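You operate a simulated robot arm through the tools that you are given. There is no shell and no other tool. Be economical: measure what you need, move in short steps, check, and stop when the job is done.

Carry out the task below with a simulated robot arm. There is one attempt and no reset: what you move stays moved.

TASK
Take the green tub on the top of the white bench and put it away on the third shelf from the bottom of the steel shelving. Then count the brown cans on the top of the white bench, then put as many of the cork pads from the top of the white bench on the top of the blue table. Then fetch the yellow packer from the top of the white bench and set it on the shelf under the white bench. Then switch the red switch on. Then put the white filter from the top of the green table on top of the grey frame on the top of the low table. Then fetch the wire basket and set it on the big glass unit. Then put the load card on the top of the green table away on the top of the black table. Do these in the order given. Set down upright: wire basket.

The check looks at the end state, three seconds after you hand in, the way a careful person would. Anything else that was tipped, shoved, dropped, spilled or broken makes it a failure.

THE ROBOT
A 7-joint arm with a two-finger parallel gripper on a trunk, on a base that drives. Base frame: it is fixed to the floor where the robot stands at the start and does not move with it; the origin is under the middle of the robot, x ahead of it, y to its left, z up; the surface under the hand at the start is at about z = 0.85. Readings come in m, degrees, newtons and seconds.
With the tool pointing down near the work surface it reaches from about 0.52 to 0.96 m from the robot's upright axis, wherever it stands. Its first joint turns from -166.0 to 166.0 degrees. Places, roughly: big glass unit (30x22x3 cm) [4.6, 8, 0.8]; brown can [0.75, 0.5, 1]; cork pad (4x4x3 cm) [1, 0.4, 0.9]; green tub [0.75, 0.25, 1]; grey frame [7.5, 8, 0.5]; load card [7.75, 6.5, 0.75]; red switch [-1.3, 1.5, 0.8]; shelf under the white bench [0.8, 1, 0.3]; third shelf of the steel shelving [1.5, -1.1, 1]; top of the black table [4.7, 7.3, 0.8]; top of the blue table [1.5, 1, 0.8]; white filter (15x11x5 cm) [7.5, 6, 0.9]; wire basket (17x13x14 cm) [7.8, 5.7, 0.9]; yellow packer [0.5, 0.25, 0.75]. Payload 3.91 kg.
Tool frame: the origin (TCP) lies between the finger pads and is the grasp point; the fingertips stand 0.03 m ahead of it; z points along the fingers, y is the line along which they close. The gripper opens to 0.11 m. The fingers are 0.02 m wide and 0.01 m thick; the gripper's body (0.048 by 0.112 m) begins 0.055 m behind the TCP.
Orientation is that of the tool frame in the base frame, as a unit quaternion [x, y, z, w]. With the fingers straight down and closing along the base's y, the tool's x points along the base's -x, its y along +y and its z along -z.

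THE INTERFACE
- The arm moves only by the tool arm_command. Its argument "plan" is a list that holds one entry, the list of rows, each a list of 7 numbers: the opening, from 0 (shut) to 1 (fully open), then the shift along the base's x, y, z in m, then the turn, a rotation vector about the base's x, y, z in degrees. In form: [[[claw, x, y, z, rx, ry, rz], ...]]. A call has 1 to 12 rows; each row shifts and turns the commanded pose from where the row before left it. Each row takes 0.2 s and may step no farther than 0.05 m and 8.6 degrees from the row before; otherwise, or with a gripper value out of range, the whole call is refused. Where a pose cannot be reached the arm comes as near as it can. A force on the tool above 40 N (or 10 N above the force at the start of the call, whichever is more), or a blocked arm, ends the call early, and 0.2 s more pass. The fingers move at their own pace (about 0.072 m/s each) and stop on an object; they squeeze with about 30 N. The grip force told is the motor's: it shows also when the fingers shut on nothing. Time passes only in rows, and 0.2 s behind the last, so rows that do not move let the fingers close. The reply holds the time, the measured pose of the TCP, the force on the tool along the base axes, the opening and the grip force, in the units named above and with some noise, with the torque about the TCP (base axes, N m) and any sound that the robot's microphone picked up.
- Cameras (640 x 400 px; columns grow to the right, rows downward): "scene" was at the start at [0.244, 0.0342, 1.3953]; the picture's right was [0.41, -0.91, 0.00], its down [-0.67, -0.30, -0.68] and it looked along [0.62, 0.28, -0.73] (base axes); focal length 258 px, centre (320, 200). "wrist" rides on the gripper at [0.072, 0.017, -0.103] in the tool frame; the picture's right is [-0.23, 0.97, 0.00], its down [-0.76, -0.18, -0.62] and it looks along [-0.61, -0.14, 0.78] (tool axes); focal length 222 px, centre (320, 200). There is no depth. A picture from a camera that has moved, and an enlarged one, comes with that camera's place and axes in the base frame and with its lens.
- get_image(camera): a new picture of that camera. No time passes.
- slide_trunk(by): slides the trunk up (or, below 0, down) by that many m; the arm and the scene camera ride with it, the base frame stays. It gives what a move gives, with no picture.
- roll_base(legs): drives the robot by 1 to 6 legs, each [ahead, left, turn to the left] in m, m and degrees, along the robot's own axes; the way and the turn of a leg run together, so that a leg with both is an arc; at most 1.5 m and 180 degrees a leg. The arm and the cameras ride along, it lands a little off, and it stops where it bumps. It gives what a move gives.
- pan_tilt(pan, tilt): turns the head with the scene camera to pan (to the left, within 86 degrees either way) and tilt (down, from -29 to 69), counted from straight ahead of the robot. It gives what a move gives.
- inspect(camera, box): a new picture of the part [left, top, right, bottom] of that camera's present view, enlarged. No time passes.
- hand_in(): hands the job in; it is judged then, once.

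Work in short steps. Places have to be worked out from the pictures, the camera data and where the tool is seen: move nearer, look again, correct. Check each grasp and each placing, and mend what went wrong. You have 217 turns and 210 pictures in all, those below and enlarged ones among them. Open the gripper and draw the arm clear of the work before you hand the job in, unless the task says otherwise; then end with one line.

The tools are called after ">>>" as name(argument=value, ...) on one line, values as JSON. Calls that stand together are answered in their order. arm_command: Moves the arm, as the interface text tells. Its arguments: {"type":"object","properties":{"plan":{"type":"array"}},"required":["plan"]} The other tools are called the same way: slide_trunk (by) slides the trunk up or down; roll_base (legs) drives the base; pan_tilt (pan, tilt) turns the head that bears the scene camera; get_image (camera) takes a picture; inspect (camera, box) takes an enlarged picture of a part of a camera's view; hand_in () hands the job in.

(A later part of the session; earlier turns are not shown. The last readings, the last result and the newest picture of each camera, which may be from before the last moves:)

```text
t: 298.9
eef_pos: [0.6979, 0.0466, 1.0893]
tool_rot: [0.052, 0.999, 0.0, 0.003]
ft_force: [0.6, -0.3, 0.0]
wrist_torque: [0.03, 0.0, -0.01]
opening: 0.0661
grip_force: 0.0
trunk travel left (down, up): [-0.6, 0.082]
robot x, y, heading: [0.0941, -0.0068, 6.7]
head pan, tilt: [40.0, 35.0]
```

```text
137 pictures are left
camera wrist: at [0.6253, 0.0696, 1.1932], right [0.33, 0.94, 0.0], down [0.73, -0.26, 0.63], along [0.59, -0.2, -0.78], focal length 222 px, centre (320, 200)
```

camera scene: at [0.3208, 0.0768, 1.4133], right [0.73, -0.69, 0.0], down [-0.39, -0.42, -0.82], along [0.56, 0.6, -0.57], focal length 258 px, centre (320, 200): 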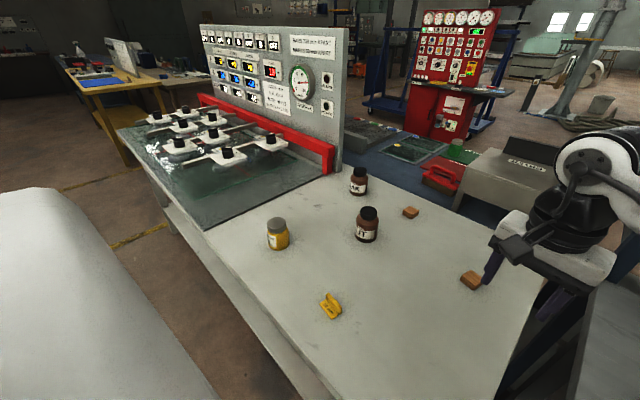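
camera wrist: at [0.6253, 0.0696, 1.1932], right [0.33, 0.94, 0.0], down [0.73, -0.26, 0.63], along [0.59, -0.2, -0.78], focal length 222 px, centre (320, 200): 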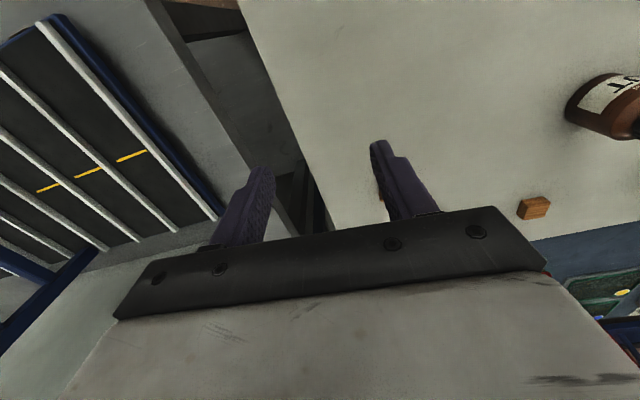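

All intact. The second pad is at ≈[0.886, 0.12]; I move above it.

>>> arm_command(plan=[[[0.65, 0.04, 0.02, 0, 0, 0, 0], [0.65, 0.04, 0.02, -0.02, 0, 0, 0], [0.65, 0.04, 0.02, -0.02, 0, 0, 0], [0.65, 0.015, 0.01, -0.04, 0, 0, 0], [0.65, 0, 0, -0.01, 0, 0, 0], [0.65, 0, 0, 0, 0, 0, 0]]])

>>> get_image(camera="wrist")

>>> inspect(camera="scene", box=[420, 210, 580, 310])

```text
t: 300.3
eef_pos: [0.8326, 0.1152, 0.9982]
tool_rot: [0.053, 0.999, 0.0, 0.003]
ft_force: [1.2, -0.1, -0.9]
wrist_torque: [-0.02, 0.04, -0.03]
opening: 0.0713
grip_force: 0.1
trunk travel left (down, up): [-0.6, 0.082]
robot x, y, heading: [0.0873, -0.0102, 6.6]
head pan, tilt: [40.0, 35.0]
```

```text
136 pictures are left
camera wrist: at [0.7606, 0.139, 1.1017], right [0.33, 0.94, 0.0], down [0.73, -0.26, 0.63], along [0.59, -0.2, -0.78], focal length 222 px, centre (320, 200)
```

wrist: 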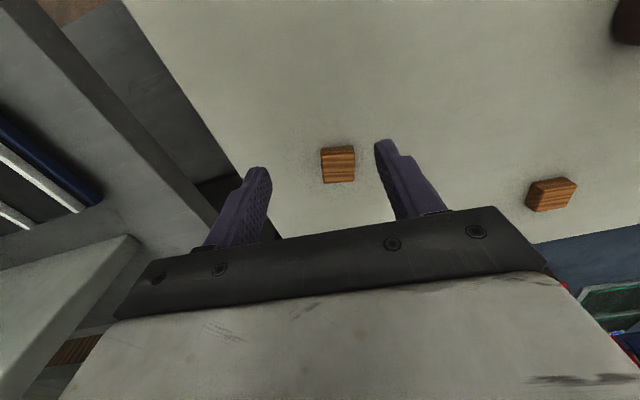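

```text
4.00 times, centred on (500, 260) of scene
camera zoom: at [0.3208, 0.0769, 1.4133], right [0.73, -0.69, 0.0], down [-0.39, -0.42, -0.82], along [0.56, 0.6, -0.57], focal length 1031 px, centre (-400, -40)
```

zoom: 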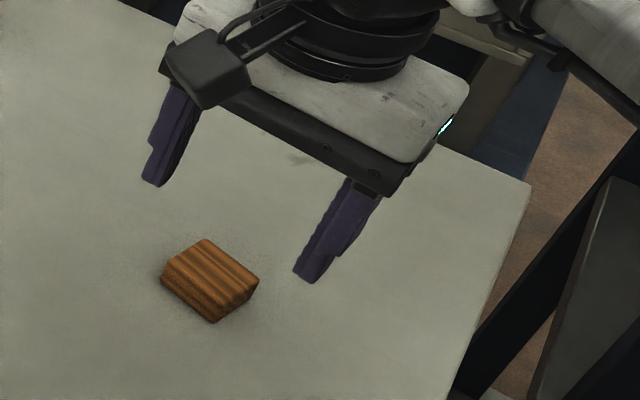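

Pad centre ≈[0.881, 0.119], yaw ≈-15°. I rotate, centre, and go down to grip.

>>> arm_command(plan=[[[0.65, 0.025, 0.002, 0, 0, 0, -4.5], [0.65, 0.024, 0.002, -0.02, 0, 0, -4.5], [0.65, 0, 0, -0.04, 0, 0, 0], [0.65, 0, 0, 0, 0, 0, 0]]])

>>> get_image(camera="wrist")

```text
t: 301.3
eef_pos: [0.882, 0.1213, 0.94]
tool_rot: [0.131, 0.991, 0.0, 0.004]
ft_force: [0.1, 0.3, 0.6]
wrist_torque: [-0.01, -0.02, -0.01]
opening: 0.0715
grip_force: 0.1
trunk travel left (down, up): [-0.6, 0.082]
robot x, y, heading: [0.0933, -0.0055, 6.7]
head pan, tilt: [40.0, 35.0]
```

```text
134 pictures are left
camera wrist: at [0.8136, 0.1556, 1.0442], right [0.47, 0.88, 0.0], down [0.69, -0.37, 0.63], along [0.56, -0.29, -0.78], focal length 222 px, centre (320, 200)
```

wrist: 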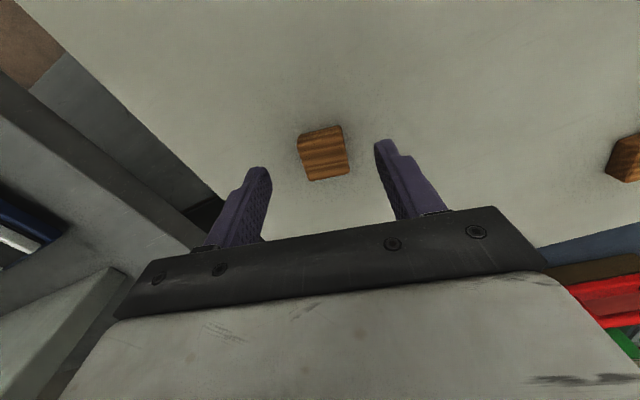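

Well centred; I descend, grip and lift.

>>> arm_command(plan=[[[0.65, 0.003, 0, -0.03, 0, 0, 0], [0.65, 0, 0, -0.021, 0, 0, 0], [0, 0, 0, 0, 0, 0, 0], [0, 0, 0, 0, 0, 0, 0], [0, 0, 0, 0, 0, 0, 0], [0, -0.01, 0, 0.03, 0, 0, 0], [0, -0.02, 0, 0.04, 0, 0, 0], [0, -0.03, 0, 0.035, 0, 0, 0], [0, -0.03, 0, 0.035, 0, 0, 0], [0, -0.03, 0, 0.035, 0, 0, 0], [0, -0.045, 0, 0.015, 0, 0, 0], [0, -0.045, 0, 0.015, 0, 0, 0]]])

>>> get_image(camera="wrist")

```text
t: 303.9
eef_pos: [0.6718, 0.1204, 1.0938]
tool_rot: [0.13, 0.991, 0.001, 0.003]
ft_force: [-0.1, 0.1, 0.2]
wrist_torque: [-0.01, 0.0, 0.02]
opening: 0.0377
grip_force: 30.3
trunk travel left (down, up): [-0.6, 0.082]
robot x, y, heading: [0.0874, -0.0102, 6.4]
head pan, tilt: [40.0, 35.0]
```

```text
133 pictures are left
camera wrist: at [0.6049, 0.1556, 1.1974], right [0.47, 0.88, 0.0], down [0.69, -0.37, 0.63], along [0.55, -0.29, -0.78], focal length 222 px, centre (320, 200)
```

wrist: 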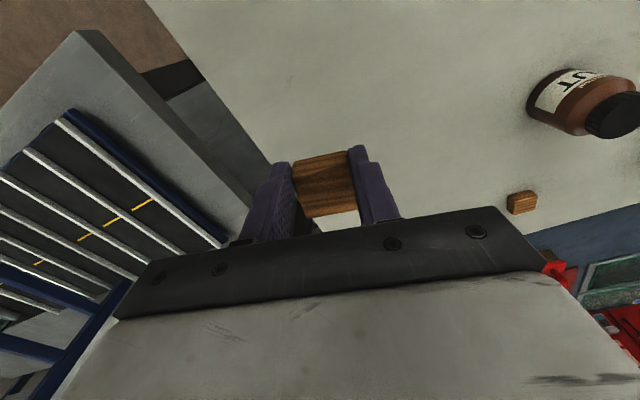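

Held. I back off while straightening, then drive the loop again.

>>> roll_base(legs=[[-0.38, 0, -6.4], [0, 1.45, 0], [0, 1.4, 0]])

```text
t: 327.9
eef_pos: [0.2935, 2.8847, 1.094]
tool_rot: [0.179, 0.984, 0.001, 0.004]
ft_force: [0.7, -0.7, 0.4]
wrist_torque: [0.02, -0.03, 0.0]
opening: 0.0379
grip_force: 30.3
trunk travel left (down, up): [-0.6, 0.082]
robot x, y, heading: [-0.2991, 2.8109, 1.0]
head pan, tilt: [40.0, 35.0]
```

>>> roll_base(legs=[[1.4, -0.01, -0.5], [1.35, -0.01, -0.5], [0, 0, -180], [0, 1.17, 0]])

>>> pan_tilt(pan=0, tilt=40)

>>> get_image(camera="scene")

>>> get_image(camera="wrist")

```text
t: 357.6
eef_pos: [1.8094, 1.6157, 1.0926]
tool_rot: [0.98, -0.198, -0.003, 0.001]
ft_force: [-0.4, 0.5, -0.2]
wrist_torque: [-0.01, 0.02, -0.02]
opening: 0.038
grip_force: 30.0
trunk travel left (down, up): [-0.6, 0.082]
robot x, y, heading: [2.4064, 1.6653, 178.6]
head pan, tilt: [40.0, 35.0]
```

```text
t: 358.7
eef_pos: [1.8088, 1.6142, 1.0933]
tool_rot: [0.98, -0.198, -0.004, 0.0]
ft_force: [-0.1, 0.1, -0.5]
wrist_torque: [0.0, -0.05, 0.01]
opening: 0.038
grip_force: 30.5
trunk travel left (down, up): [-0.6, 0.082]
robot x, y, heading: [2.4059, 1.6653, 178.9]
head pan, tilt: [0.0, 40.0]
```

```text
132 pictures are left
camera scene: at [2.1512, 1.6705, 1.4058], right [0.02, 1.0, 0.0], down [0.64, -0.01, -0.77], along [-0.77, 0.02, -0.64], focal length 258 px, centre (320, 200)
```

scene: 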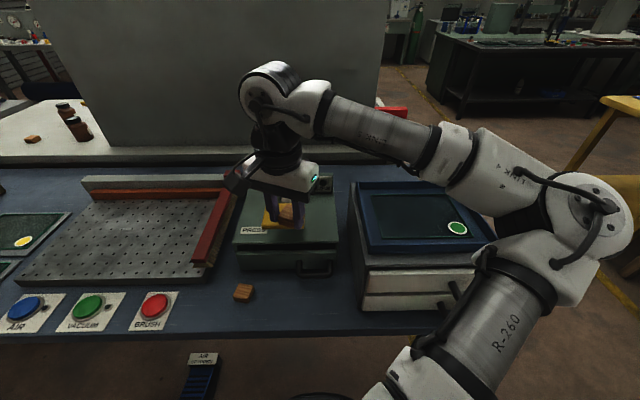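

```text
131 pictures are left
camera wrist: at [1.8685, 1.57, 1.197], right [-0.59, -0.81, 0.0], down [-0.63, 0.46, 0.63], along [-0.51, 0.37, -0.78], focal length 222 px, centre (320, 200)
```

wrist: 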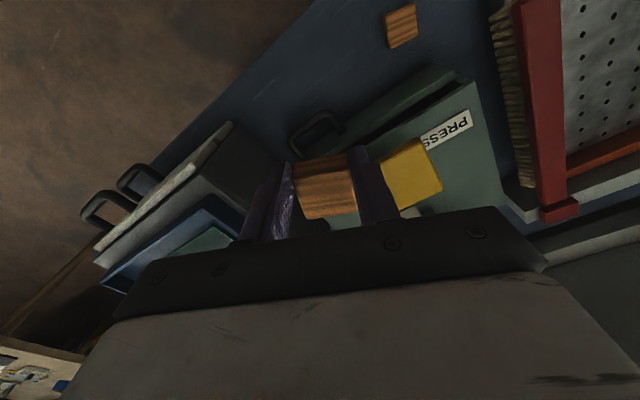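

Pad 1 stands at [1.816, 1.48]. I set the second beside it near [1.825, 1.58].

>>> arm_command(plan=[[[0, 0.015, -0.03, -0.02, 0, 0, 0], [0, 0, -0.004, -0.045, 0, 0, 0], [0, 0, 0, -0.045, 0, 0, 0], [0, 0, 0, -0.045, 0, 0, 0], [0, 0, 0, -0.045, 0, 0, 0], [0, 0, 0, -0.04, 0, 0, 0], [0, 0, 0, -0.007, 0, 0, 0], [0, 0, 0, 0, 0, 0, 0]]])

>>> arm_command(plan=[[[0, 0, 0, -0.003, 0, 0, 0], [0, 0, 0, -0.002, 0, 0, 0], [0, 0, 0, 0, 0, 0, 0]]])

>>> get_image(camera="scene")

```text
t: 360.5
eef_pos: [1.8239, 1.5797, 0.8446]
tool_rot: [0.98, -0.198, -0.004, 0.0]
ft_force: [0.4, -0.1, -0.3]
wrist_torque: [0.03, -0.01, -0.01]
opening: 0.038
grip_force: 29.7
trunk travel left (down, up): [-0.6, 0.082]
robot x, y, heading: [2.4057, 1.6601, 178.8]
head pan, tilt: [0.0, 40.0]
```

```text
t: 361.3
eef_pos: [1.8223, 1.5814, 0.8423]
tool_rot: [0.98, -0.197, -0.004, 0.0]
ft_force: [0.6, 0.0, -0.3]
wrist_torque: [-0.04, 0.0, 0.0]
opening: 0.0383
grip_force: 30.1
trunk travel left (down, up): [-0.6, 0.082]
robot x, y, heading: [2.4049, 1.6639, 178.8]
head pan, tilt: [0.0, 40.0]
```

```text
130 pictures are left
camera scene: at [2.1512, 1.6706, 1.4058], right [0.02, 1.0, 0.0], down [0.64, -0.01, -0.77], along [-0.77, 0.02, -0.64], focal length 258 px, centre (320, 200)
```

scene: 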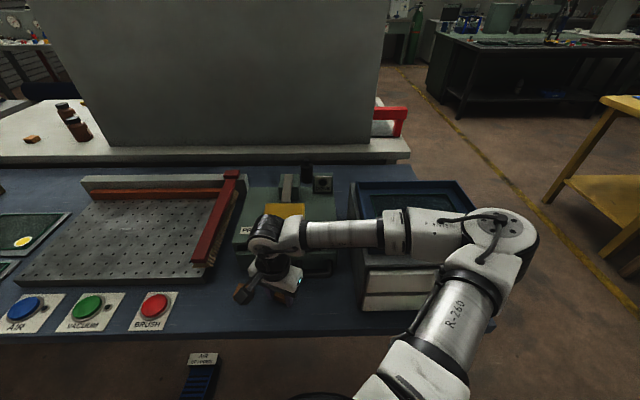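

>>> arm_command(plan=[[[0, 0, 0, -0.002, 0, 0, 0], [0, 0, 0, -0.001, 0, 0, 0], [0, 0, 0, 0, 0, 0, 0]]])

```text
t: 362.1
eef_pos: [1.8239, 1.5802, 0.8388]
tool_rot: [0.98, -0.198, -0.004, 0.002]
ft_force: [0.6, 0.1, -0.7]
wrist_torque: [-0.01, 0.02, 0.0]
opening: 0.0381
grip_force: 30.0
trunk travel left (down, up): [-0.6, 0.082]
robot x, y, heading: [2.4038, 1.6632, 178.9]
head pan, tilt: [0.0, 40.0]
```

>>> arm_command(plan=[[[0, 0, 0, -0.002, 0, 0, 0], [0, 0, 0, 0, 0, 0, 0]]])

>>> get_image(camera="wrist")

```text
t: 362.7
eef_pos: [1.8245, 1.5805, 0.8371]
tool_rot: [0.98, -0.198, -0.004, 0.001]
ft_force: [-1.3, 0.1, 12.6]
wrist_torque: [0.16, 0.25, -0.01]
opening: 0.0382
grip_force: 30.4
trunk travel left (down, up): [-0.6, 0.082]
robot x, y, heading: [2.4074, 1.6613, 178.8]
head pan, tilt: [0.0, 40.0]
```

```text
129 pictures are left
camera wrist: at [1.8836, 1.536, 0.9415], right [-0.59, -0.81, 0.01], down [-0.63, 0.46, 0.63], along [-0.51, 0.37, -0.78], focal length 222 px, centre (320, 200)
```

wrist: 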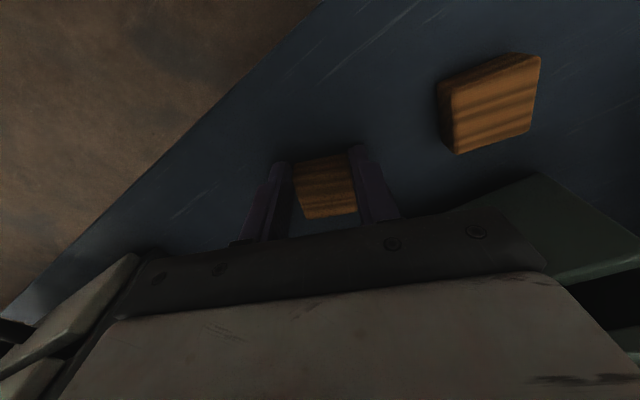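

Contact (12 N). I release (opening only a little) and rise.

>>> arm_command(plan=[[[0.6, 0, 0, 0.001, 0, 0, 0], [0.6, 0, 0, 0, 0, 0, 0], [0.6, 0, 0, 0.03, 0, 0, 0], [0.6, 0, 0, 0.045, 0, 0, 0], [0.6, 0, 0, 0.045, 0, 0, 0], [0.6, 0, 0, 0.045, 0, 0, 0], [0.6, 0.01, 0, 0.045, 0, 0, 0], [0.6, 0.02, 0, 0.04, 0, 0, 0], [0.6, 0, 0, 0, 0, 0, 0]]])

>>> get_image(camera="scene")

```text
t: 364.7
eef_pos: [1.8551, 1.5837, 1.0878]
tool_rot: [0.98, -0.198, -0.004, 0.0]
ft_force: [-0.1, -0.5, 0.0]
wrist_torque: [-0.01, -0.04, -0.03]
opening: 0.0658
grip_force: 0.0
trunk travel left (down, up): [-0.6, 0.082]
robot x, y, heading: [2.4025, 1.662, 178.6]
head pan, tilt: [0.0, 40.0]
```

```text
128 pictures are left
camera scene: at [2.151, 1.6706, 1.4058], right [0.02, 1.0, 0.0], down [0.64, -0.01, -0.77], along [-0.77, 0.02, -0.64], focal length 258 px, centre (320, 200)
```

scene: 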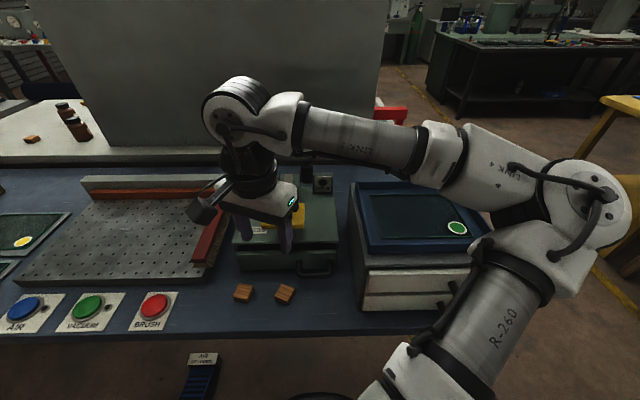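

Both pads are in place. I drive back for the packer, in two stages to limit drift.

>>> roll_base(legs=[[0, -1.16, 1.4], [1.4, 0, 0], [1.3, 0, 0], [0, 0, 180]])

```text
t: 394.3
eef_pos: [0.2662, 2.8764, 1.0866]
tool_rot: [0.159, 0.987, 0.001, 0.003]
ft_force: [-1.2, 0.3, -0.4]
wrist_torque: [0.0, 0.0, -0.03]
opening: 0.0659
grip_force: 0.0
trunk travel left (down, up): [-0.6, 0.082]
robot x, y, heading: [-0.2731, 2.7517, 3.3]
head pan, tilt: [0.0, 40.0]
```

>>> roll_base(legs=[[0, -1.25, -3.3], [0, -1.2, 0]])

>>> pan_tilt(pan=15, tilt=45)

>>> get_image(camera="scene")

```text
t: 413.6
eef_pos: [0.2888, 0.3651, 1.0867]
tool_rot: [0.196, 0.981, 0.0, 0.003]
ft_force: [0.3, 0.9, -0.5]
wrist_torque: [0.02, 0.0, 0.02]
opening: 0.0661
grip_force: 0.1
trunk travel left (down, up): [-0.6, 0.082]
robot x, y, heading: [-0.2604, 0.2827, -0.7]
head pan, tilt: [0.0, 40.0]
```

```text
t: 414.4
eef_pos: [0.2886, 0.3644, 1.0861]
tool_rot: [0.195, 0.981, 0.0, 0.004]
ft_force: [-0.3, 0.0, 1.2]
wrist_torque: [-0.01, -0.01, -0.01]
opening: 0.0656
grip_force: 0.0
trunk travel left (down, up): [-0.6, 0.082]
robot x, y, heading: [-0.261, 0.2792, -1.1]
head pan, tilt: [15.0, 45.0]
```

```text
127 pictures are left
camera scene: at [-0.0103, 0.3002, 1.3986], right [0.24, -0.97, 0.0], down [-0.69, -0.17, -0.71], along [0.69, 0.17, -0.71], focal length 258 px, centre (320, 200)
```

scene: 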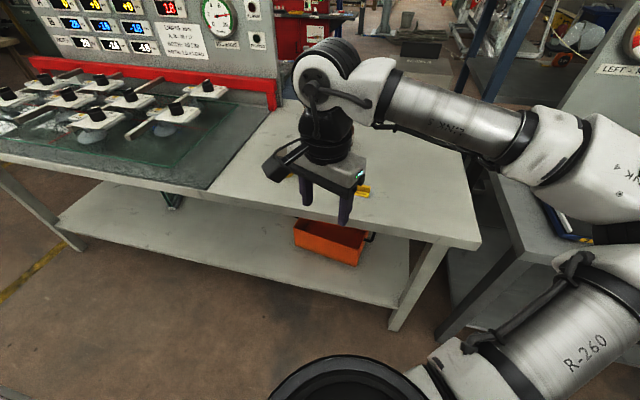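

The packer is beyond the hand. I straighten the tool yaw and move up close for a look.

>>> roll_base(legs=[[0.2, 0, 1]])

>>> arm_command(plan=[[[1, -0.01, -0.02, 0, 0, 0, 7.5], [1, 0, -0.02, 0, 0, 0, 7.5], [1, 0, -0.01, -0.02, 0, 0, 7.5], [1, 0, 0, -0.03, 0, 0, 0], [1, 0, 0, 0, 0, 0, 0]]])

>>> get_image(camera="wrist")

>>> inspect(camera="scene", box=[240, 150, 440, 275])

```text
t: 415.9
eef_pos: [0.4839, 0.3703, 1.0878]
tool_rot: [0.189, 0.982, -0.001, 0.003]
ft_force: [-0.3, -0.1, -0.3]
wrist_torque: [-0.01, 0.01, -0.01]
opening: 0.0658
grip_force: 0.0
trunk travel left (down, up): [-0.6, 0.082]
robot x, y, heading: [-0.0627, 0.2779, -0.1]
head pan, tilt: [15.0, 45.0]
```

```text
t: 417.1
eef_pos: [0.4747, 0.3217, 1.0372]
tool_rot: [-0.007, 1.0, 0.0, 0.003]
ft_force: [0.2, -0.3, 0.7]
wrist_torque: [0.04, 0.01, 0.01]
opening: 0.1103
grip_force: 0.1
trunk travel left (down, up): [-0.6, 0.082]
robot x, y, heading: [-0.0676, 0.2779, -0.3]
head pan, tilt: [15.0, 45.0]
```

```text
126 pictures are left
camera wrist: at [0.4003, 0.3355, 1.14], right [0.21, 0.98, 0.0], down [0.76, -0.17, 0.63], along [0.61, -0.13, -0.78], focal length 222 px, centre (320, 200)
```

wrist: 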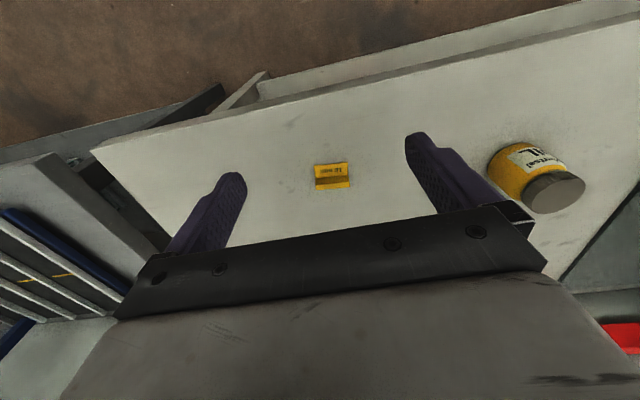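

```text
3.20 times, centred on (340, 212) of scene
camera zoom: at [0.1851, 0.3019, 1.3986], right [0.26, -0.97, 0.0], down [-0.68, -0.18, -0.71], along [0.68, 0.18, -0.71], focal length 825 px, centre (256, 160)
```

zoom: 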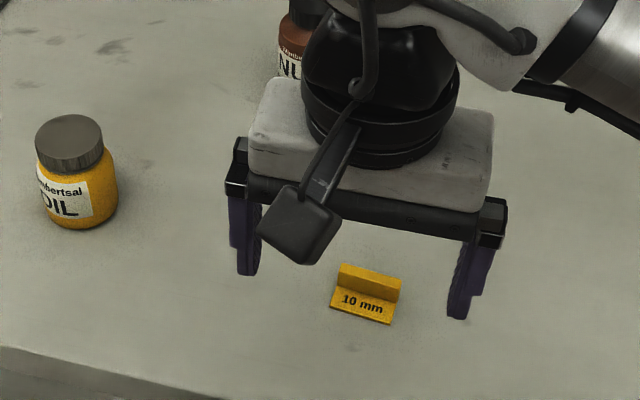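

The packer is an L-piece ≈0.05 m long, at ≈[0.578, 0.316], yaw ≈-8°. I'll grip it by its two ends; I move over it.

>>> arm_command(plan=[[[0.9, 0.04, -0.003, -0.02, 0, 0, -4], [0.9, 0.035, -0.003, -0.03, 0, 0, -4], [0.9, 0.028, 0, -0.03, 0, 0, 0], [0.9, 0, 0, -0.03, 0, 0, 0], [0.9, 0, 0, 0, 0, 0, 0]]])

>>> get_image(camera="wrist")

>>> inspect(camera="scene", box=[280, 170, 440, 270])

```text
t: 418.3
eef_pos: [0.5749, 0.3158, 0.9276]
tool_rot: [0.064, 0.998, 0.001, 0.004]
ft_force: [-0.2, 0.3, 0.1]
wrist_torque: [-0.02, 0.03, -0.01]
opening: 0.0994
grip_force: 0.0
trunk travel left (down, up): [-0.6, 0.082]
robot x, y, heading: [-0.0641, 0.2765, 0.2]
head pan, tilt: [15.0, 45.0]
```

```text
124 pictures are left
camera wrist: at [0.5034, 0.3404, 1.0305], right [0.35, 0.94, 0.0], down [0.73, -0.27, 0.63], along [0.59, -0.22, -0.78], focal length 222 px, centre (320, 200)
```

wrist: 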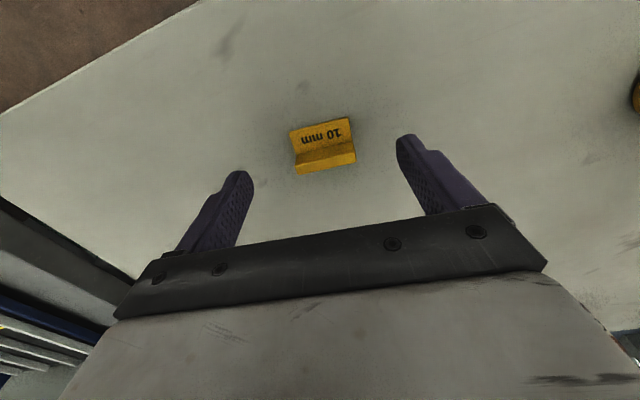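

```text
4.00 times, centred on (360, 220) of scene
camera zoom: at [0.1851, 0.3019, 1.3985], right [0.26, -0.97, 0.0], down [-0.68, -0.18, -0.71], along [0.68, 0.18, -0.71], focal length 1031 px, centre (160, 120)
```

zoom: 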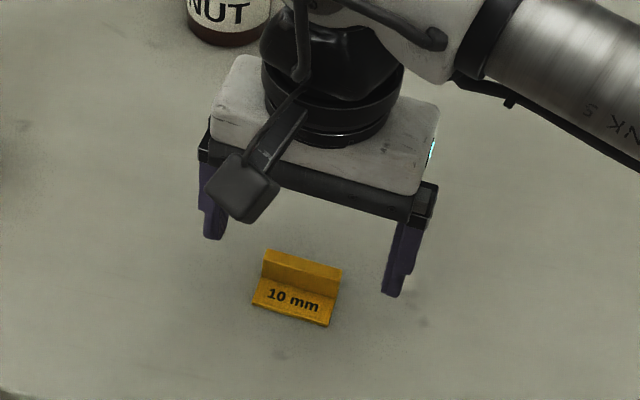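

Aligned. I shift 1 cm forward, descend to tips ~3 mm above the top, and grip.

>>> arm_command(plan=[[[0.9, 0.011, -0.001, -0.02, 0, 0, -2], [0.9, 0, 0, -0.024, 0, 0, 0], [0, 0, 0, 0, 0, 0, 0], [0, 0, 0, 0, 0, 0, 0], [0, 0, 0, 0, 0, 0, 0], [0, 0, 0, 0, 0, 0, 0], [0, 0, 0, 0.03, 0, 0, 0], [0, -0.01, 0, 0.04, 0, 0, 0], [0, -0.01, 0, 0.04, 0, 0, 0], [0, 0, 0, 0, 0, 0, 0]]])

>>> get_image(camera="wrist")

>>> inspect(camera="scene", box=[280, 140, 440, 240])

```text
t: 420.5
eef_pos: [0.5686, 0.3141, 0.9921]
tool_rot: [0.081, 0.997, 0.0, 0.003]
ft_force: [0.3, 0.0, -0.5]
wrist_torque: [0.06, 0.0, 0.02]
opening: 0.0491
grip_force: 30.3
trunk travel left (down, up): [-0.6, 0.082]
robot x, y, heading: [-0.0656, 0.2836, 0.1]
head pan, tilt: [15.0, 45.0]
```

```text
122 pictures are left
camera wrist: at [0.4979, 0.3414, 1.0963], right [0.38, 0.92, 0.0], down [0.72, -0.3, 0.63], along [0.58, -0.24, -0.78], focal length 222 px, centre (320, 200)
```

wrist: 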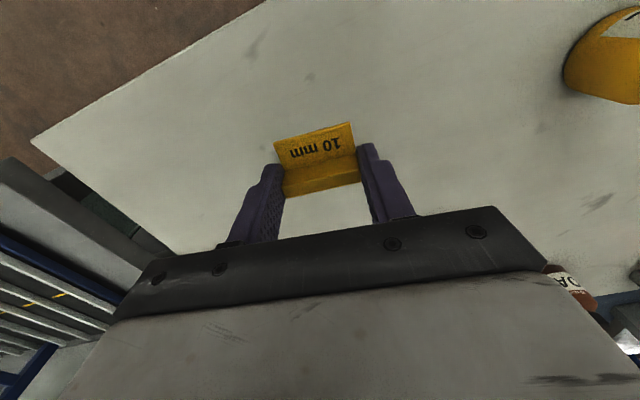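

```text
4.00 times, centred on (360, 190) of scene
camera zoom: at [0.1853, 0.3018, 1.3985], right [0.26, -0.97, 0.0], down [-0.68, -0.18, -0.71], along [0.68, 0.18, -0.71], focal length 1031 px, centre (160, 240)
```

zoom: 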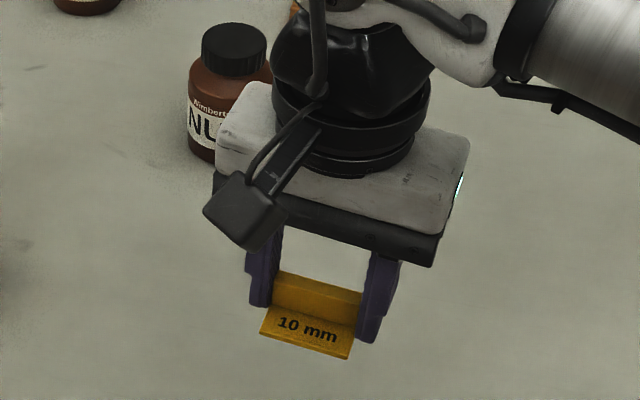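

Held level. I back off, shift left to y≈0.85 and lower the trunk to work under the bench.

>>> roll_base(legs=[[-0.5, 0, 0], [0, 0.55, 0]])

>>> slide_trunk(by=-0.5)

>>> pan_tilt(pan=0, tilt=25)

>>> get_image(camera="scene")

>>> get_image(camera="wrist")

```text
t: 427.8
eef_pos: [0.0752, 0.8641, 0.993]
tool_rot: [0.082, 0.997, 0.001, 0.003]
ft_force: [0.5, -0.4, 0.0]
wrist_torque: [-0.01, -0.02, 0.0]
opening: 0.0488
grip_force: 29.9
trunk travel left (down, up): [-0.6, 0.082]
robot x, y, heading: [-0.5582, 0.8294, -0.2]
head pan, tilt: [15.0, 45.0]
```

```text
refused: -0.5 is not a number from -0.4 to 0.4
```

```text
t: 428.6
eef_pos: [0.0746, 0.8629, 0.9923]
tool_rot: [0.082, 0.997, 0.001, 0.004]
ft_force: [-0.1, 0.2, 0.5]
wrist_torque: [-0.01, -0.03, -0.01]
opening: 0.0488
grip_force: 30.0
trunk travel left (down, up): [-0.6, 0.082]
robot x, y, heading: [-0.5601, 0.8312, -0.5]
head pan, tilt: [0.0, 25.0]
```

```text
120 pictures are left
camera scene: at [-0.2951, 0.8301, 1.429], right [0.0, -1.0, 0.0], down [-0.42, 0.0, -0.91], along [0.91, 0.0, -0.42], focal length 258 px, centre (320, 200)
```

scene: 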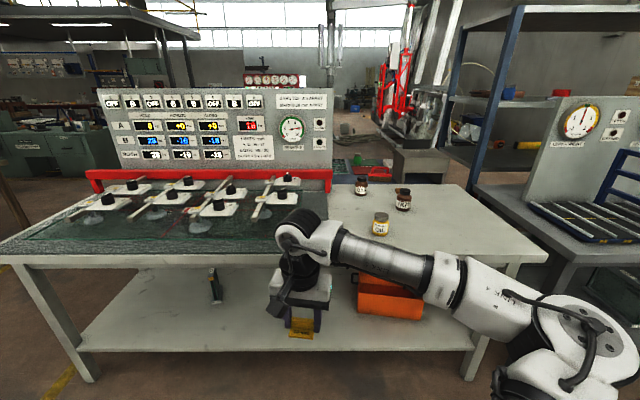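

```text
119 pictures are left
camera wrist: at [0.0043, 0.89, 1.096], right [0.38, 0.92, 0.0], down [0.72, -0.3, 0.63], along [0.58, -0.24, -0.78], focal length 222 px, centre (320, 200)
```

wrist: 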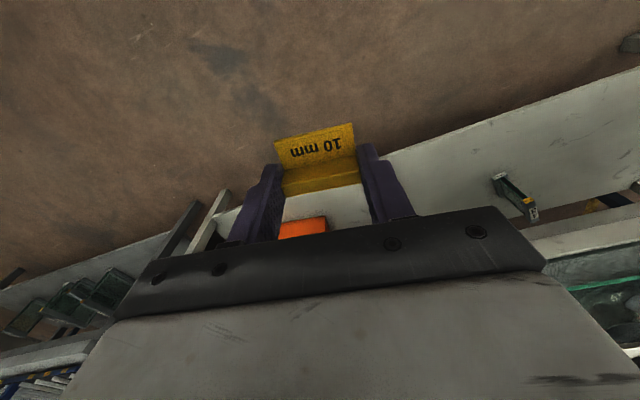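

The shelf is free around [0.70, 0.95]. I lower the trunk fully in two moves.

>>> slide_trunk(by=-0.4)

>>> slide_trunk(by=-0.19)

>>> arm_command(plan=[[[0, 0, 0.02, 0.02, 0, 0, 0], [0, 0, 0.02, 0.02, 0, 0, 0], [0, 0, 0.02, 0, 0, 0, 0], [0, 0, 0, 0, 0, 0, 0]]])

>>> get_image(camera="scene")

>>> get_image(camera="wrist")

```text
t: 432.5
eef_pos: [0.0743, 0.8631, 0.5933]
tool_rot: [0.081, 0.997, 0.0, 0.003]
ft_force: [0.5, 0.1, 0.1]
wrist_torque: [-0.01, -0.01, -0.02]
opening: 0.0489
grip_force: 30.4
trunk travel left (down, up): [-0.2, 0.482]
robot x, y, heading: [-0.5556, 0.8282, -0.1]
head pan, tilt: [0.0, 25.0]
```

```text
t: 434.8
eef_pos: [0.0741, 0.8632, 0.4648]
tool_rot: [0.08, 0.997, 0.001, 0.009]
ft_force: [0.2, 0.3, 1.0]
wrist_torque: [0.03, -0.02, -0.01]
opening: 0.0487
grip_force: 30.2
trunk travel left (down, up): [-0.067, 0.616]
robot x, y, heading: [-0.5582, 0.8283, 0.1]
head pan, tilt: [0.0, 25.0]
stopped: the arm was blocked; the commanded pose is now the measured one
```

```text
t: 435.8
eef_pos: [0.0755, 0.9236, 0.5045]
tool_rot: [0.081, 0.997, -0.002, 0.007]
ft_force: [-1.2, 0.2, -0.8]
wrist_torque: [0.0, 0.0, -0.02]
opening: 0.0489
grip_force: 29.7
trunk travel left (down, up): [-0.067, 0.616]
robot x, y, heading: [-0.5564, 0.8309, -0.1]
head pan, tilt: [0.0, 25.0]
```

```text
118 pictures are left
camera scene: at [-0.299, 0.8318, 0.899], right [0.0, -1.0, 0.0], down [-0.42, 0.0, -0.91], along [0.91, -0.01, -0.42], focal length 258 px, centre (320, 200)
```

scene: 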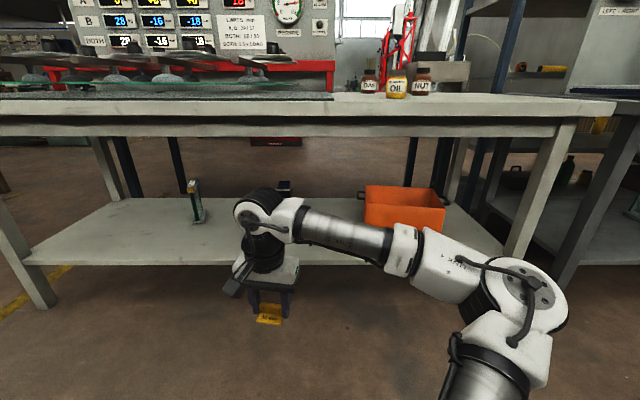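

```text
117 pictures are left
camera wrist: at [0.0037, 0.9519, 0.6077], right [0.38, 0.93, 0.0], down [0.71, -0.29, 0.63], along [0.59, -0.24, -0.77], focal length 222 px, centre (320, 200)
```

wrist: 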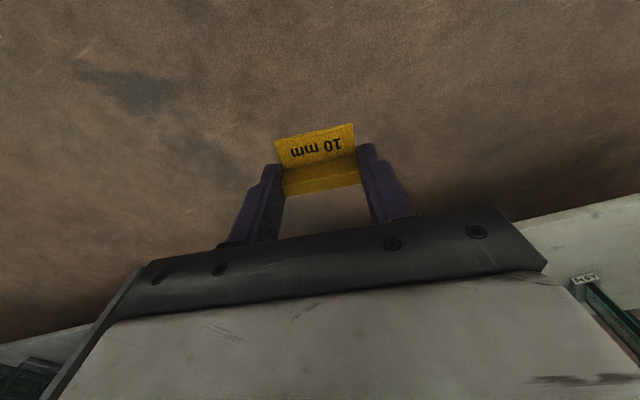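

The trunk stopped 0.53 m down (arm near its own base), good enough. I zoom in on the shelf's front edge to get its height.

>>> inspect(camera="scene", box=[0, 180, 320, 380])

>>> slide_trunk(by=0.3)

>>> inspect(camera="scene", box=[0, 180, 320, 380])

```text
2.00 times, centred on (160, 280) of scene
camera zoom: at [-0.299, 0.8318, 0.899], right [0.0, -1.0, 0.0], down [-0.42, 0.0, -0.91], along [0.91, -0.01, -0.42], focal length 515 px, centre (640, 40)
```

zoom: 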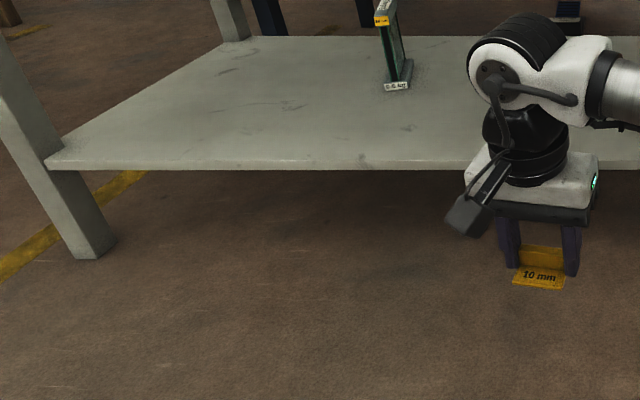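

```text
t: 438.8
eef_pos: [0.0772, 0.9231, 0.7988]
tool_rot: [0.081, 0.997, 0.0, 0.004]
ft_force: [-0.8, 0.2, 0.0]
wrist_torque: [0.01, 0.01, -0.01]
opening: 0.0487
grip_force: 29.8
trunk travel left (down, up): [-0.367, 0.316]
robot x, y, heading: [-0.5631, 0.8298, -0.2]
head pan, tilt: [0.0, 25.0]
```

```text
2.00 times, centred on (160, 280) of scene
camera zoom: at [-0.295, 0.83, 1.1957], right [0.0, -1.0, 0.0], down [-0.42, 0.0, -0.91], along [0.91, 0.0, -0.42], focal length 515 px, centre (640, 40)
```

zoom: 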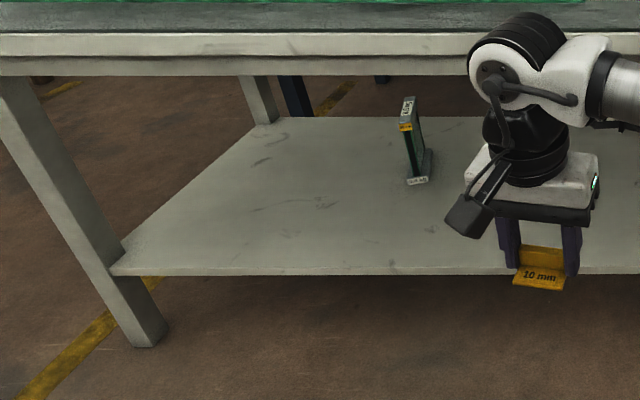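

The shelf top is about z≈0.24, front edge x≈0.55. I lower again, bring the hand down, then drive forward a bit.

>>> slide_trunk(by=-0.3)

>>> arm_command(plan=[[[0, 0, 0, -0.04, 0, 0, 0], [0, 0, 0, -0.04, 0, 0, 0], [0, 0, 0, -0.04, 0, 0, 0], [0, 0, 0, -0.03, 0, 0, 0], [0, 0, 0, 0, 0, 0, 0]]])

>>> get_image(camera="scene")

```text
t: 441.8
eef_pos: [0.0751, 0.9231, 0.5023]
tool_rot: [0.079, 0.997, 0.0, 0.005]
ft_force: [0.5, -0.4, 0.6]
wrist_torque: [0.01, -0.02, 0.02]
opening: 0.049
grip_force: 30.1
trunk travel left (down, up): [-0.067, 0.616]
robot x, y, heading: [-0.5597, 0.8308, -0.2]
head pan, tilt: [0.0, 25.0]
```

```text
t: 443.0
eef_pos: [0.0756, 0.9246, 0.3516]
tool_rot: [0.079, 0.997, 0.001, 0.006]
ft_force: [-0.4, 0.2, 0.6]
wrist_torque: [0.02, -0.02, -0.02]
opening: 0.0489
grip_force: 30.1
trunk travel left (down, up): [-0.067, 0.616]
robot x, y, heading: [-0.5587, 0.8275, 0.0]
head pan, tilt: [0.0, 25.0]
```

```text
114 pictures are left
camera scene: at [-0.2972, 0.8293, 0.899], right [0.0, -1.0, 0.0], down [-0.42, 0.0, -0.91], along [0.91, 0.0, -0.42], focal length 258 px, centre (320, 200)
```

scene: 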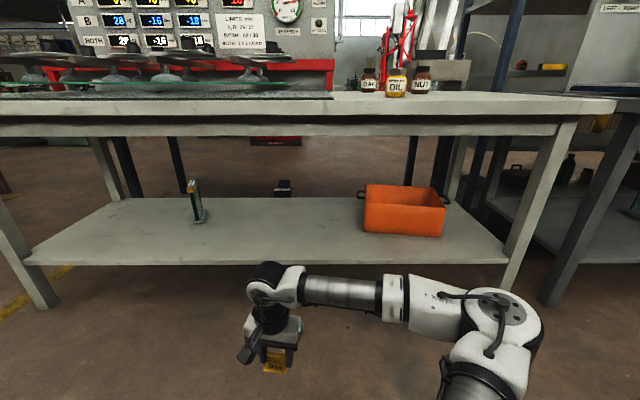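

Clear view. I drive 0.38 m forward and check.

>>> roll_base(legs=[[0.38, 0.02, 0]])

>>> get_image(camera="scene")

>>> get_image(camera="wrist")

```text
t: 445.4
eef_pos: [0.4561, 0.94, 0.352]
tool_rot: [0.081, 0.997, 0.0, 0.007]
ft_force: [0.3, 0.4, 0.4]
wrist_torque: [-0.01, 0.01, -0.01]
opening: 0.0489
grip_force: 30.3
trunk travel left (down, up): [-0.067, 0.616]
robot x, y, heading: [-0.1749, 0.8459, -0.5]
head pan, tilt: [0.0, 25.0]
```

```text
113 pictures are left
camera scene: at [0.0815, 0.8479, 0.899], right [-0.01, -1.0, 0.0], down [-0.42, 0.0, -0.91], along [0.91, -0.01, -0.42], focal length 258 px, centre (320, 200)
```

scene: 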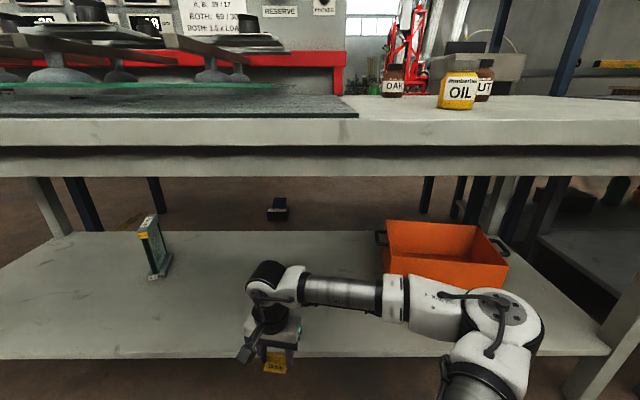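

```text
112 pictures are left
camera wrist: at [0.3847, 0.968, 0.4552], right [0.38, 0.92, 0.0], down [0.71, -0.3, 0.63], along [0.59, -0.24, -0.77], focal length 222 px, centre (320, 200)
```

wrist: 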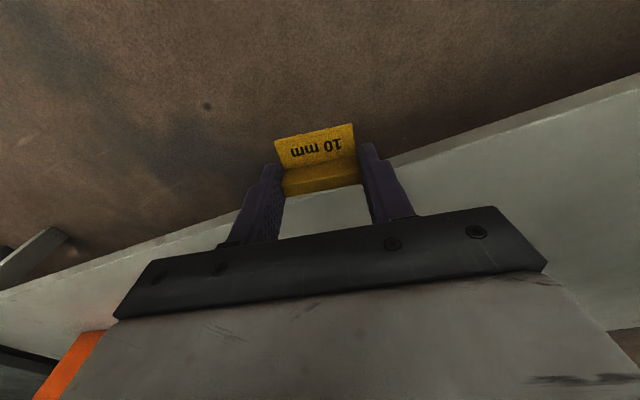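

I extend the arm 0.2 m in over the shelf.

>>> arm_command(plan=[[[0, 0.04, 0.01, 0, 0, 0, 0], [0, 0.04, 0.01, 0, 0, 0, 0], [0, 0.04, 0.01, 0, 0, 0, 0], [0, 0.04, 0, 0, 0, 0, 0], [0, 0.04, 0, 0, 0, 0, 0], [0, 0, 0, -0.03, 0, 0, 0], [0, 0, 0, -0.02, 0, 0, 0], [0, 0, 0, 0, 0, 0, 0]]])

>>> get_image(camera="scene")

>>> get_image(camera="wrist")

```text
t: 447.2
eef_pos: [0.6574, 0.9701, 0.3023]
tool_rot: [0.081, 0.997, 0.0, 0.006]
ft_force: [0.3, 0.3, -0.9]
wrist_torque: [-0.02, -0.03, 0.01]
opening: 0.0485
grip_force: 30.4
trunk travel left (down, up): [-0.067, 0.616]
robot x, y, heading: [-0.1761, 0.847, -0.4]
head pan, tilt: [0.0, 25.0]
```

```text
111 pictures are left
camera scene: at [0.0828, 0.8475, 0.8988], right [-0.01, -1.0, 0.0], down [-0.42, 0.0, -0.91], along [0.91, -0.01, -0.42], focal length 258 px, centre (320, 200)
```

scene: 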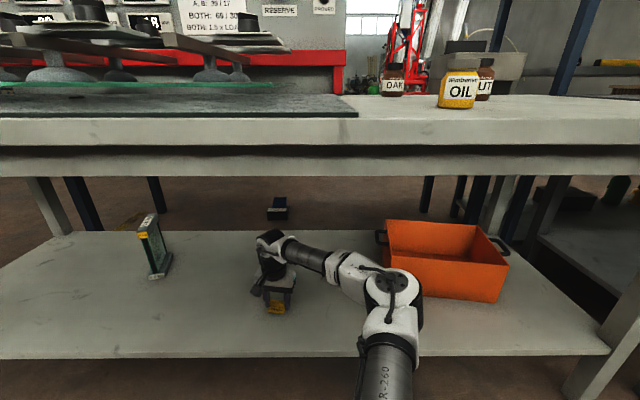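

```text
110 pictures are left
camera wrist: at [0.5863, 0.9981, 0.4056], right [0.38, 0.92, 0.0], down [0.72, -0.3, 0.63], along [0.59, -0.24, -0.77], focal length 222 px, centre (320, 200)
```

wrist: 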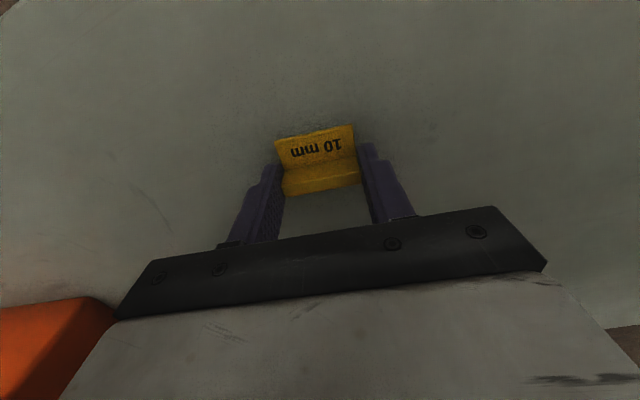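

Over free shelf space, packer bottom ≈0.27. I step down to contact.

>>> arm_command(plan=[[[0, 0, 0, -0.008, 0, 0, 0], [0, 0, 0, -0.006, 0, 0, 0], [0, 0, 0, 0, 0, 0, 0]]])

>>> arm_command(plan=[[[0, 0, 0, -0.004, 0, 0, 0], [0, 0, 0, -0.004, 0, 0, 0], [0, 0, 0, 0, 0, 0, 0]]])

>>> inspect(camera="scene", box=[220, 220, 340, 340])

```text
t: 448.0
eef_pos: [0.6575, 0.9703, 0.2915]
tool_rot: [0.081, 0.997, 0.0, 0.008]
ft_force: [-1.7, -1.0, 23.7]
wrist_torque: [-0.08, 0.28, 0.03]
opening: 0.0489
grip_force: 29.8
trunk travel left (down, up): [-0.067, 0.616]
robot x, y, heading: [-0.1784, 0.8484, -0.5]
head pan, tilt: [0.0, 25.0]
```

```text
t: 448.4
eef_pos: [0.6579, 0.9706, 0.2902]
tool_rot: [0.082, 0.997, 0.0, 0.008]
ft_force: [-0.5, 0.4, 3.0]
wrist_torque: [-0.03, 0.04, 0.0]
opening: 0.0489
grip_force: 30.5
trunk travel left (down, up): [-0.067, 0.616]
robot x, y, heading: [-0.1833, 0.8453, -0.7]
head pan, tilt: [0.0, 25.0]
stopped in row 1: the force on the tool passed its limit at 46 N (the readings are from after the stop); the commanded pose is now the measured one
```

```text
3.33 times, centred on (280, 280) of scene
camera zoom: at [0.081, 0.8478, 0.899], right [-0.01, -1.0, 0.0], down [-0.42, 0.0, -0.91], along [0.91, -0.01, -0.42], focal length 859 px, centre (453, -67)
```

zoom: 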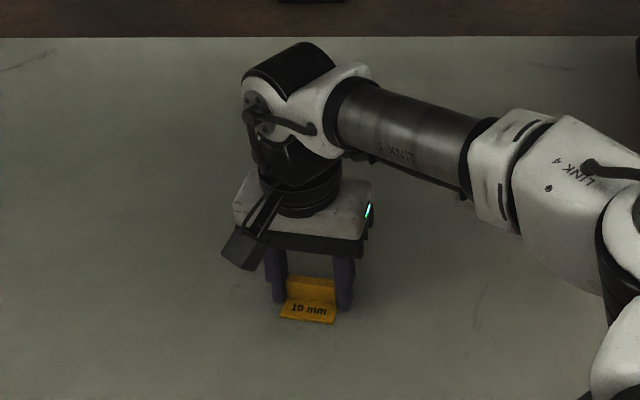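

The packer sits on the shelf (contact at TCP ≈0.291). I release and rise a little, then retract.

>>> arm_command(plan=[[[0.75, 0, 0, 0, 0, 0, 0], [0.75, 0, 0, 0, 0, 0, 0], [0.75, 0, 0, 0, 0, 0, 0], [0.75, 0, 0, 0.02, 0, 0, 0], [0.75, 0, 0, 0.04, 0, 0, 0], [0.75, -0.04, -0.01, 0, 0, 0, 0], [0.75, -0.04, -0.01, 0, 0, 0, 0], [0.75, -0.04, -0.01, 0, 0, 0, 0], [0.75, -0.04, 0, 0, 0, 0, 0], [0.75, -0.04, 0, 0, 0, 0, 0]]])

>>> get_image(camera="scene")

```text
t: 450.6
eef_pos: [0.4586, 0.9395, 0.349]
tool_rot: [0.082, 0.997, 0.002, 0.007]
ft_force: [-0.6, -0.7, -0.2]
wrist_torque: [0.01, 0.06, -0.01]
opening: 0.0826
grip_force: 0.0
trunk travel left (down, up): [-0.067, 0.616]
robot x, y, heading: [-0.1814, 0.8458, -0.4]
head pan, tilt: [0.0, 25.0]
```

```text
108 pictures are left
camera scene: at [0.0826, 0.8468, 0.899], right [-0.01, -1.0, 0.0], down [-0.42, 0.0, -0.91], along [0.91, -0.01, -0.42], focal length 258 px, centre (320, 200)
```

scene: 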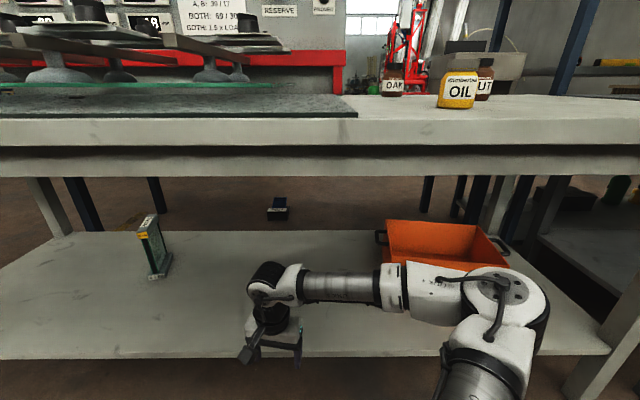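

I back away and check the packer.

>>> roll_base(legs=[[-0.4, 0, 0]])

>>> inspect(camera="scene", box=[160, 170, 400, 320])

>>> slide_trunk(by=0.4)

>>> slide_trunk(by=0.13)

>>> arm_command(plan=[[[0.75, -0.03, 0, 0.04, 0, 0, 0], [0.75, -0.03, 0, 0.04, 0, 0, 0], [0.75, 0, 0, 0.045, 0, 0, 4.6], [0.75, 0, 0, 0.045, 0, 0, 4.6], [0.75, 0, 0, 0.03, 0, 0, 0]]])

>>> pan_tilt(pan=86, tilt=25)

>>> get_image(camera="scene")

```text
t: 453.0
eef_pos: [0.0643, 0.9419, 0.349]
tool_rot: [0.08, 0.997, 0.0, 0.008]
ft_force: [0.2, -0.9, 0.3]
wrist_torque: [-0.02, 0.02, 0.0]
opening: 0.0826
grip_force: 0.0
trunk travel left (down, up): [-0.067, 0.616]
robot x, y, heading: [-0.5767, 0.8479, -0.0]
head pan, tilt: [0.0, 25.0]
```

```text
2.67 times, centred on (280, 245) of scene
camera zoom: at [-0.3123, 0.8506, 0.899], right [-0.01, -1.0, 0.0], down [-0.42, 0.0, -0.91], along [0.91, -0.01, -0.42], focal length 687 px, centre (427, 80)
```

zoom: 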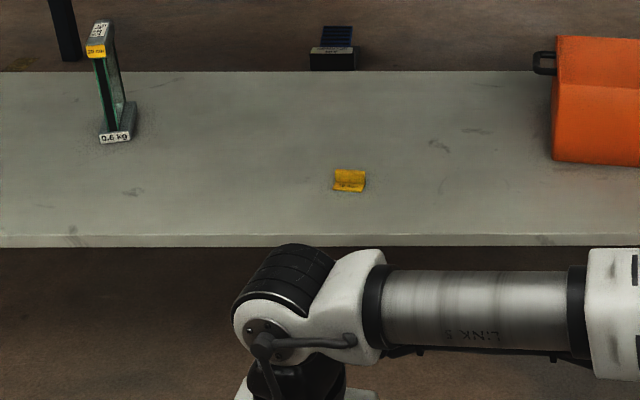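

```text
t: 456.9
eef_pos: [0.0643, 0.9434, 0.7422]
tool_rot: [0.081, 0.997, 0.0, 0.005]
ft_force: [0.1, 0.7, -0.4]
wrist_torque: [-0.03, 0.0, 0.0]
opening: 0.0825
grip_force: 0.0
trunk travel left (down, up): [-0.467, 0.216]
robot x, y, heading: [-0.578, 0.849, -0.2]
head pan, tilt: [0.0, 25.0]
```

```text
t: 458.4
eef_pos: [0.0647, 0.942, 0.8736]
tool_rot: [0.08, 0.997, 0.0, 0.005]
ft_force: [-0.5, -0.2, -0.1]
wrist_torque: [0.01, -0.02, 0.0]
opening: 0.0824
grip_force: 0.0
trunk travel left (down, up): [-0.597, 0.086]
robot x, y, heading: [-0.5729, 0.8507, -0.1]
head pan, tilt: [0.0, 25.0]
```

```text
t: 459.6
eef_pos: [0.0039, 0.9406, 1.0734]
tool_rot: [0.0, 1.0, 0.001, 0.005]
ft_force: [1.2, -1.1, 0.2]
wrist_torque: [0.0, 0.02, 0.02]
opening: 0.0826
grip_force: 0.0
trunk travel left (down, up): [-0.597, 0.086]
robot x, y, heading: [-0.5723, 0.8465, -0.2]
head pan, tilt: [0.0, 25.0]
```

```text
t: 461.2
eef_pos: [0.0043, 0.941, 1.0724]
tool_rot: [0.001, 1.0, 0.0, 0.006]
ft_force: [0.3, -0.3, -0.7]
wrist_torque: [-0.02, 0.04, 0.02]
opening: 0.0826
grip_force: 0.1
trunk travel left (down, up): [-0.597, 0.086]
robot x, y, heading: [-0.5692, 0.8486, -0.2]
head pan, tilt: [85.9, 25.0]
```

```text
106 pictures are left
camera scene: at [-0.3944, 0.9427, 1.4258], right [1.0, -0.08, 0.0], down [-0.03, -0.42, -0.91], along [0.07, 0.9, -0.42], focal length 258 px, centre (320, 200)
```

scene: 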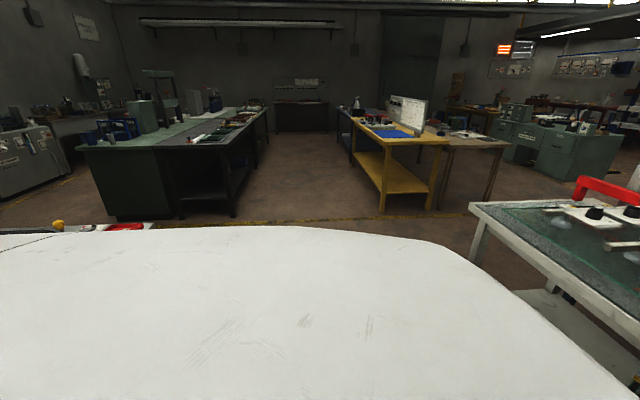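

Packer stands well on the shelf. Now I turn to face the red switch (behind-left), with some distance.

>>> roll_base(legs=[[0.22, -0.3, 0], [0, 0, 136]])

>>> pan_tilt(pan=0, tilt=30)

>>> get_image(camera="scene")

```text
t: 469.9
eef_pos: [-0.8324, 0.8908, 1.0727]
tool_rot: [0.925, -0.379, -0.006, 0.0]
ft_force: [-0.1, 0.5, 0.3]
wrist_torque: [0.02, 0.0, 0.01]
opening: 0.0827
grip_force: 0.0
trunk travel left (down, up): [-0.597, 0.086]
robot x, y, heading: [-0.3601, 0.5518, 135.5]
head pan, tilt: [85.9, 25.0]
```

```text
t: 471.5
eef_pos: [-0.8316, 0.8926, 1.0727]
tool_rot: [0.925, -0.379, -0.005, -0.001]
ft_force: [-0.1, -0.5, 0.2]
wrist_torque: [0.03, -0.01, -0.01]
opening: 0.0826
grip_force: 0.1
trunk travel left (down, up): [-0.597, 0.086]
robot x, y, heading: [-0.3567, 0.5554, 135.3]
head pan, tilt: [0.0, 30.0]
```

```text
105 pictures are left
camera scene: at [-0.5396, 0.738, 1.4178], right [0.7, 0.71, 0.0], down [0.35, -0.35, -0.87], along [-0.61, 0.61, -0.5], focal length 258 px, centre (320, 200)
```

scene: 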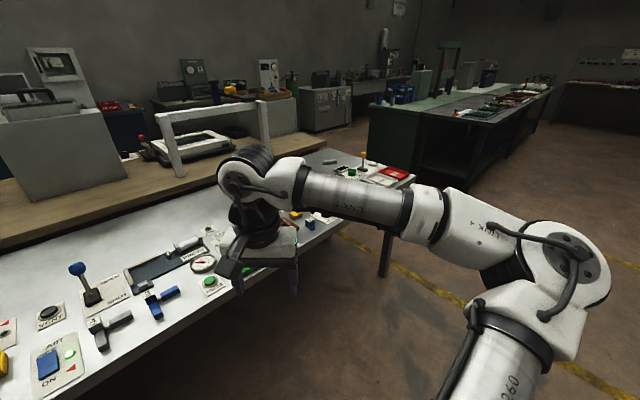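

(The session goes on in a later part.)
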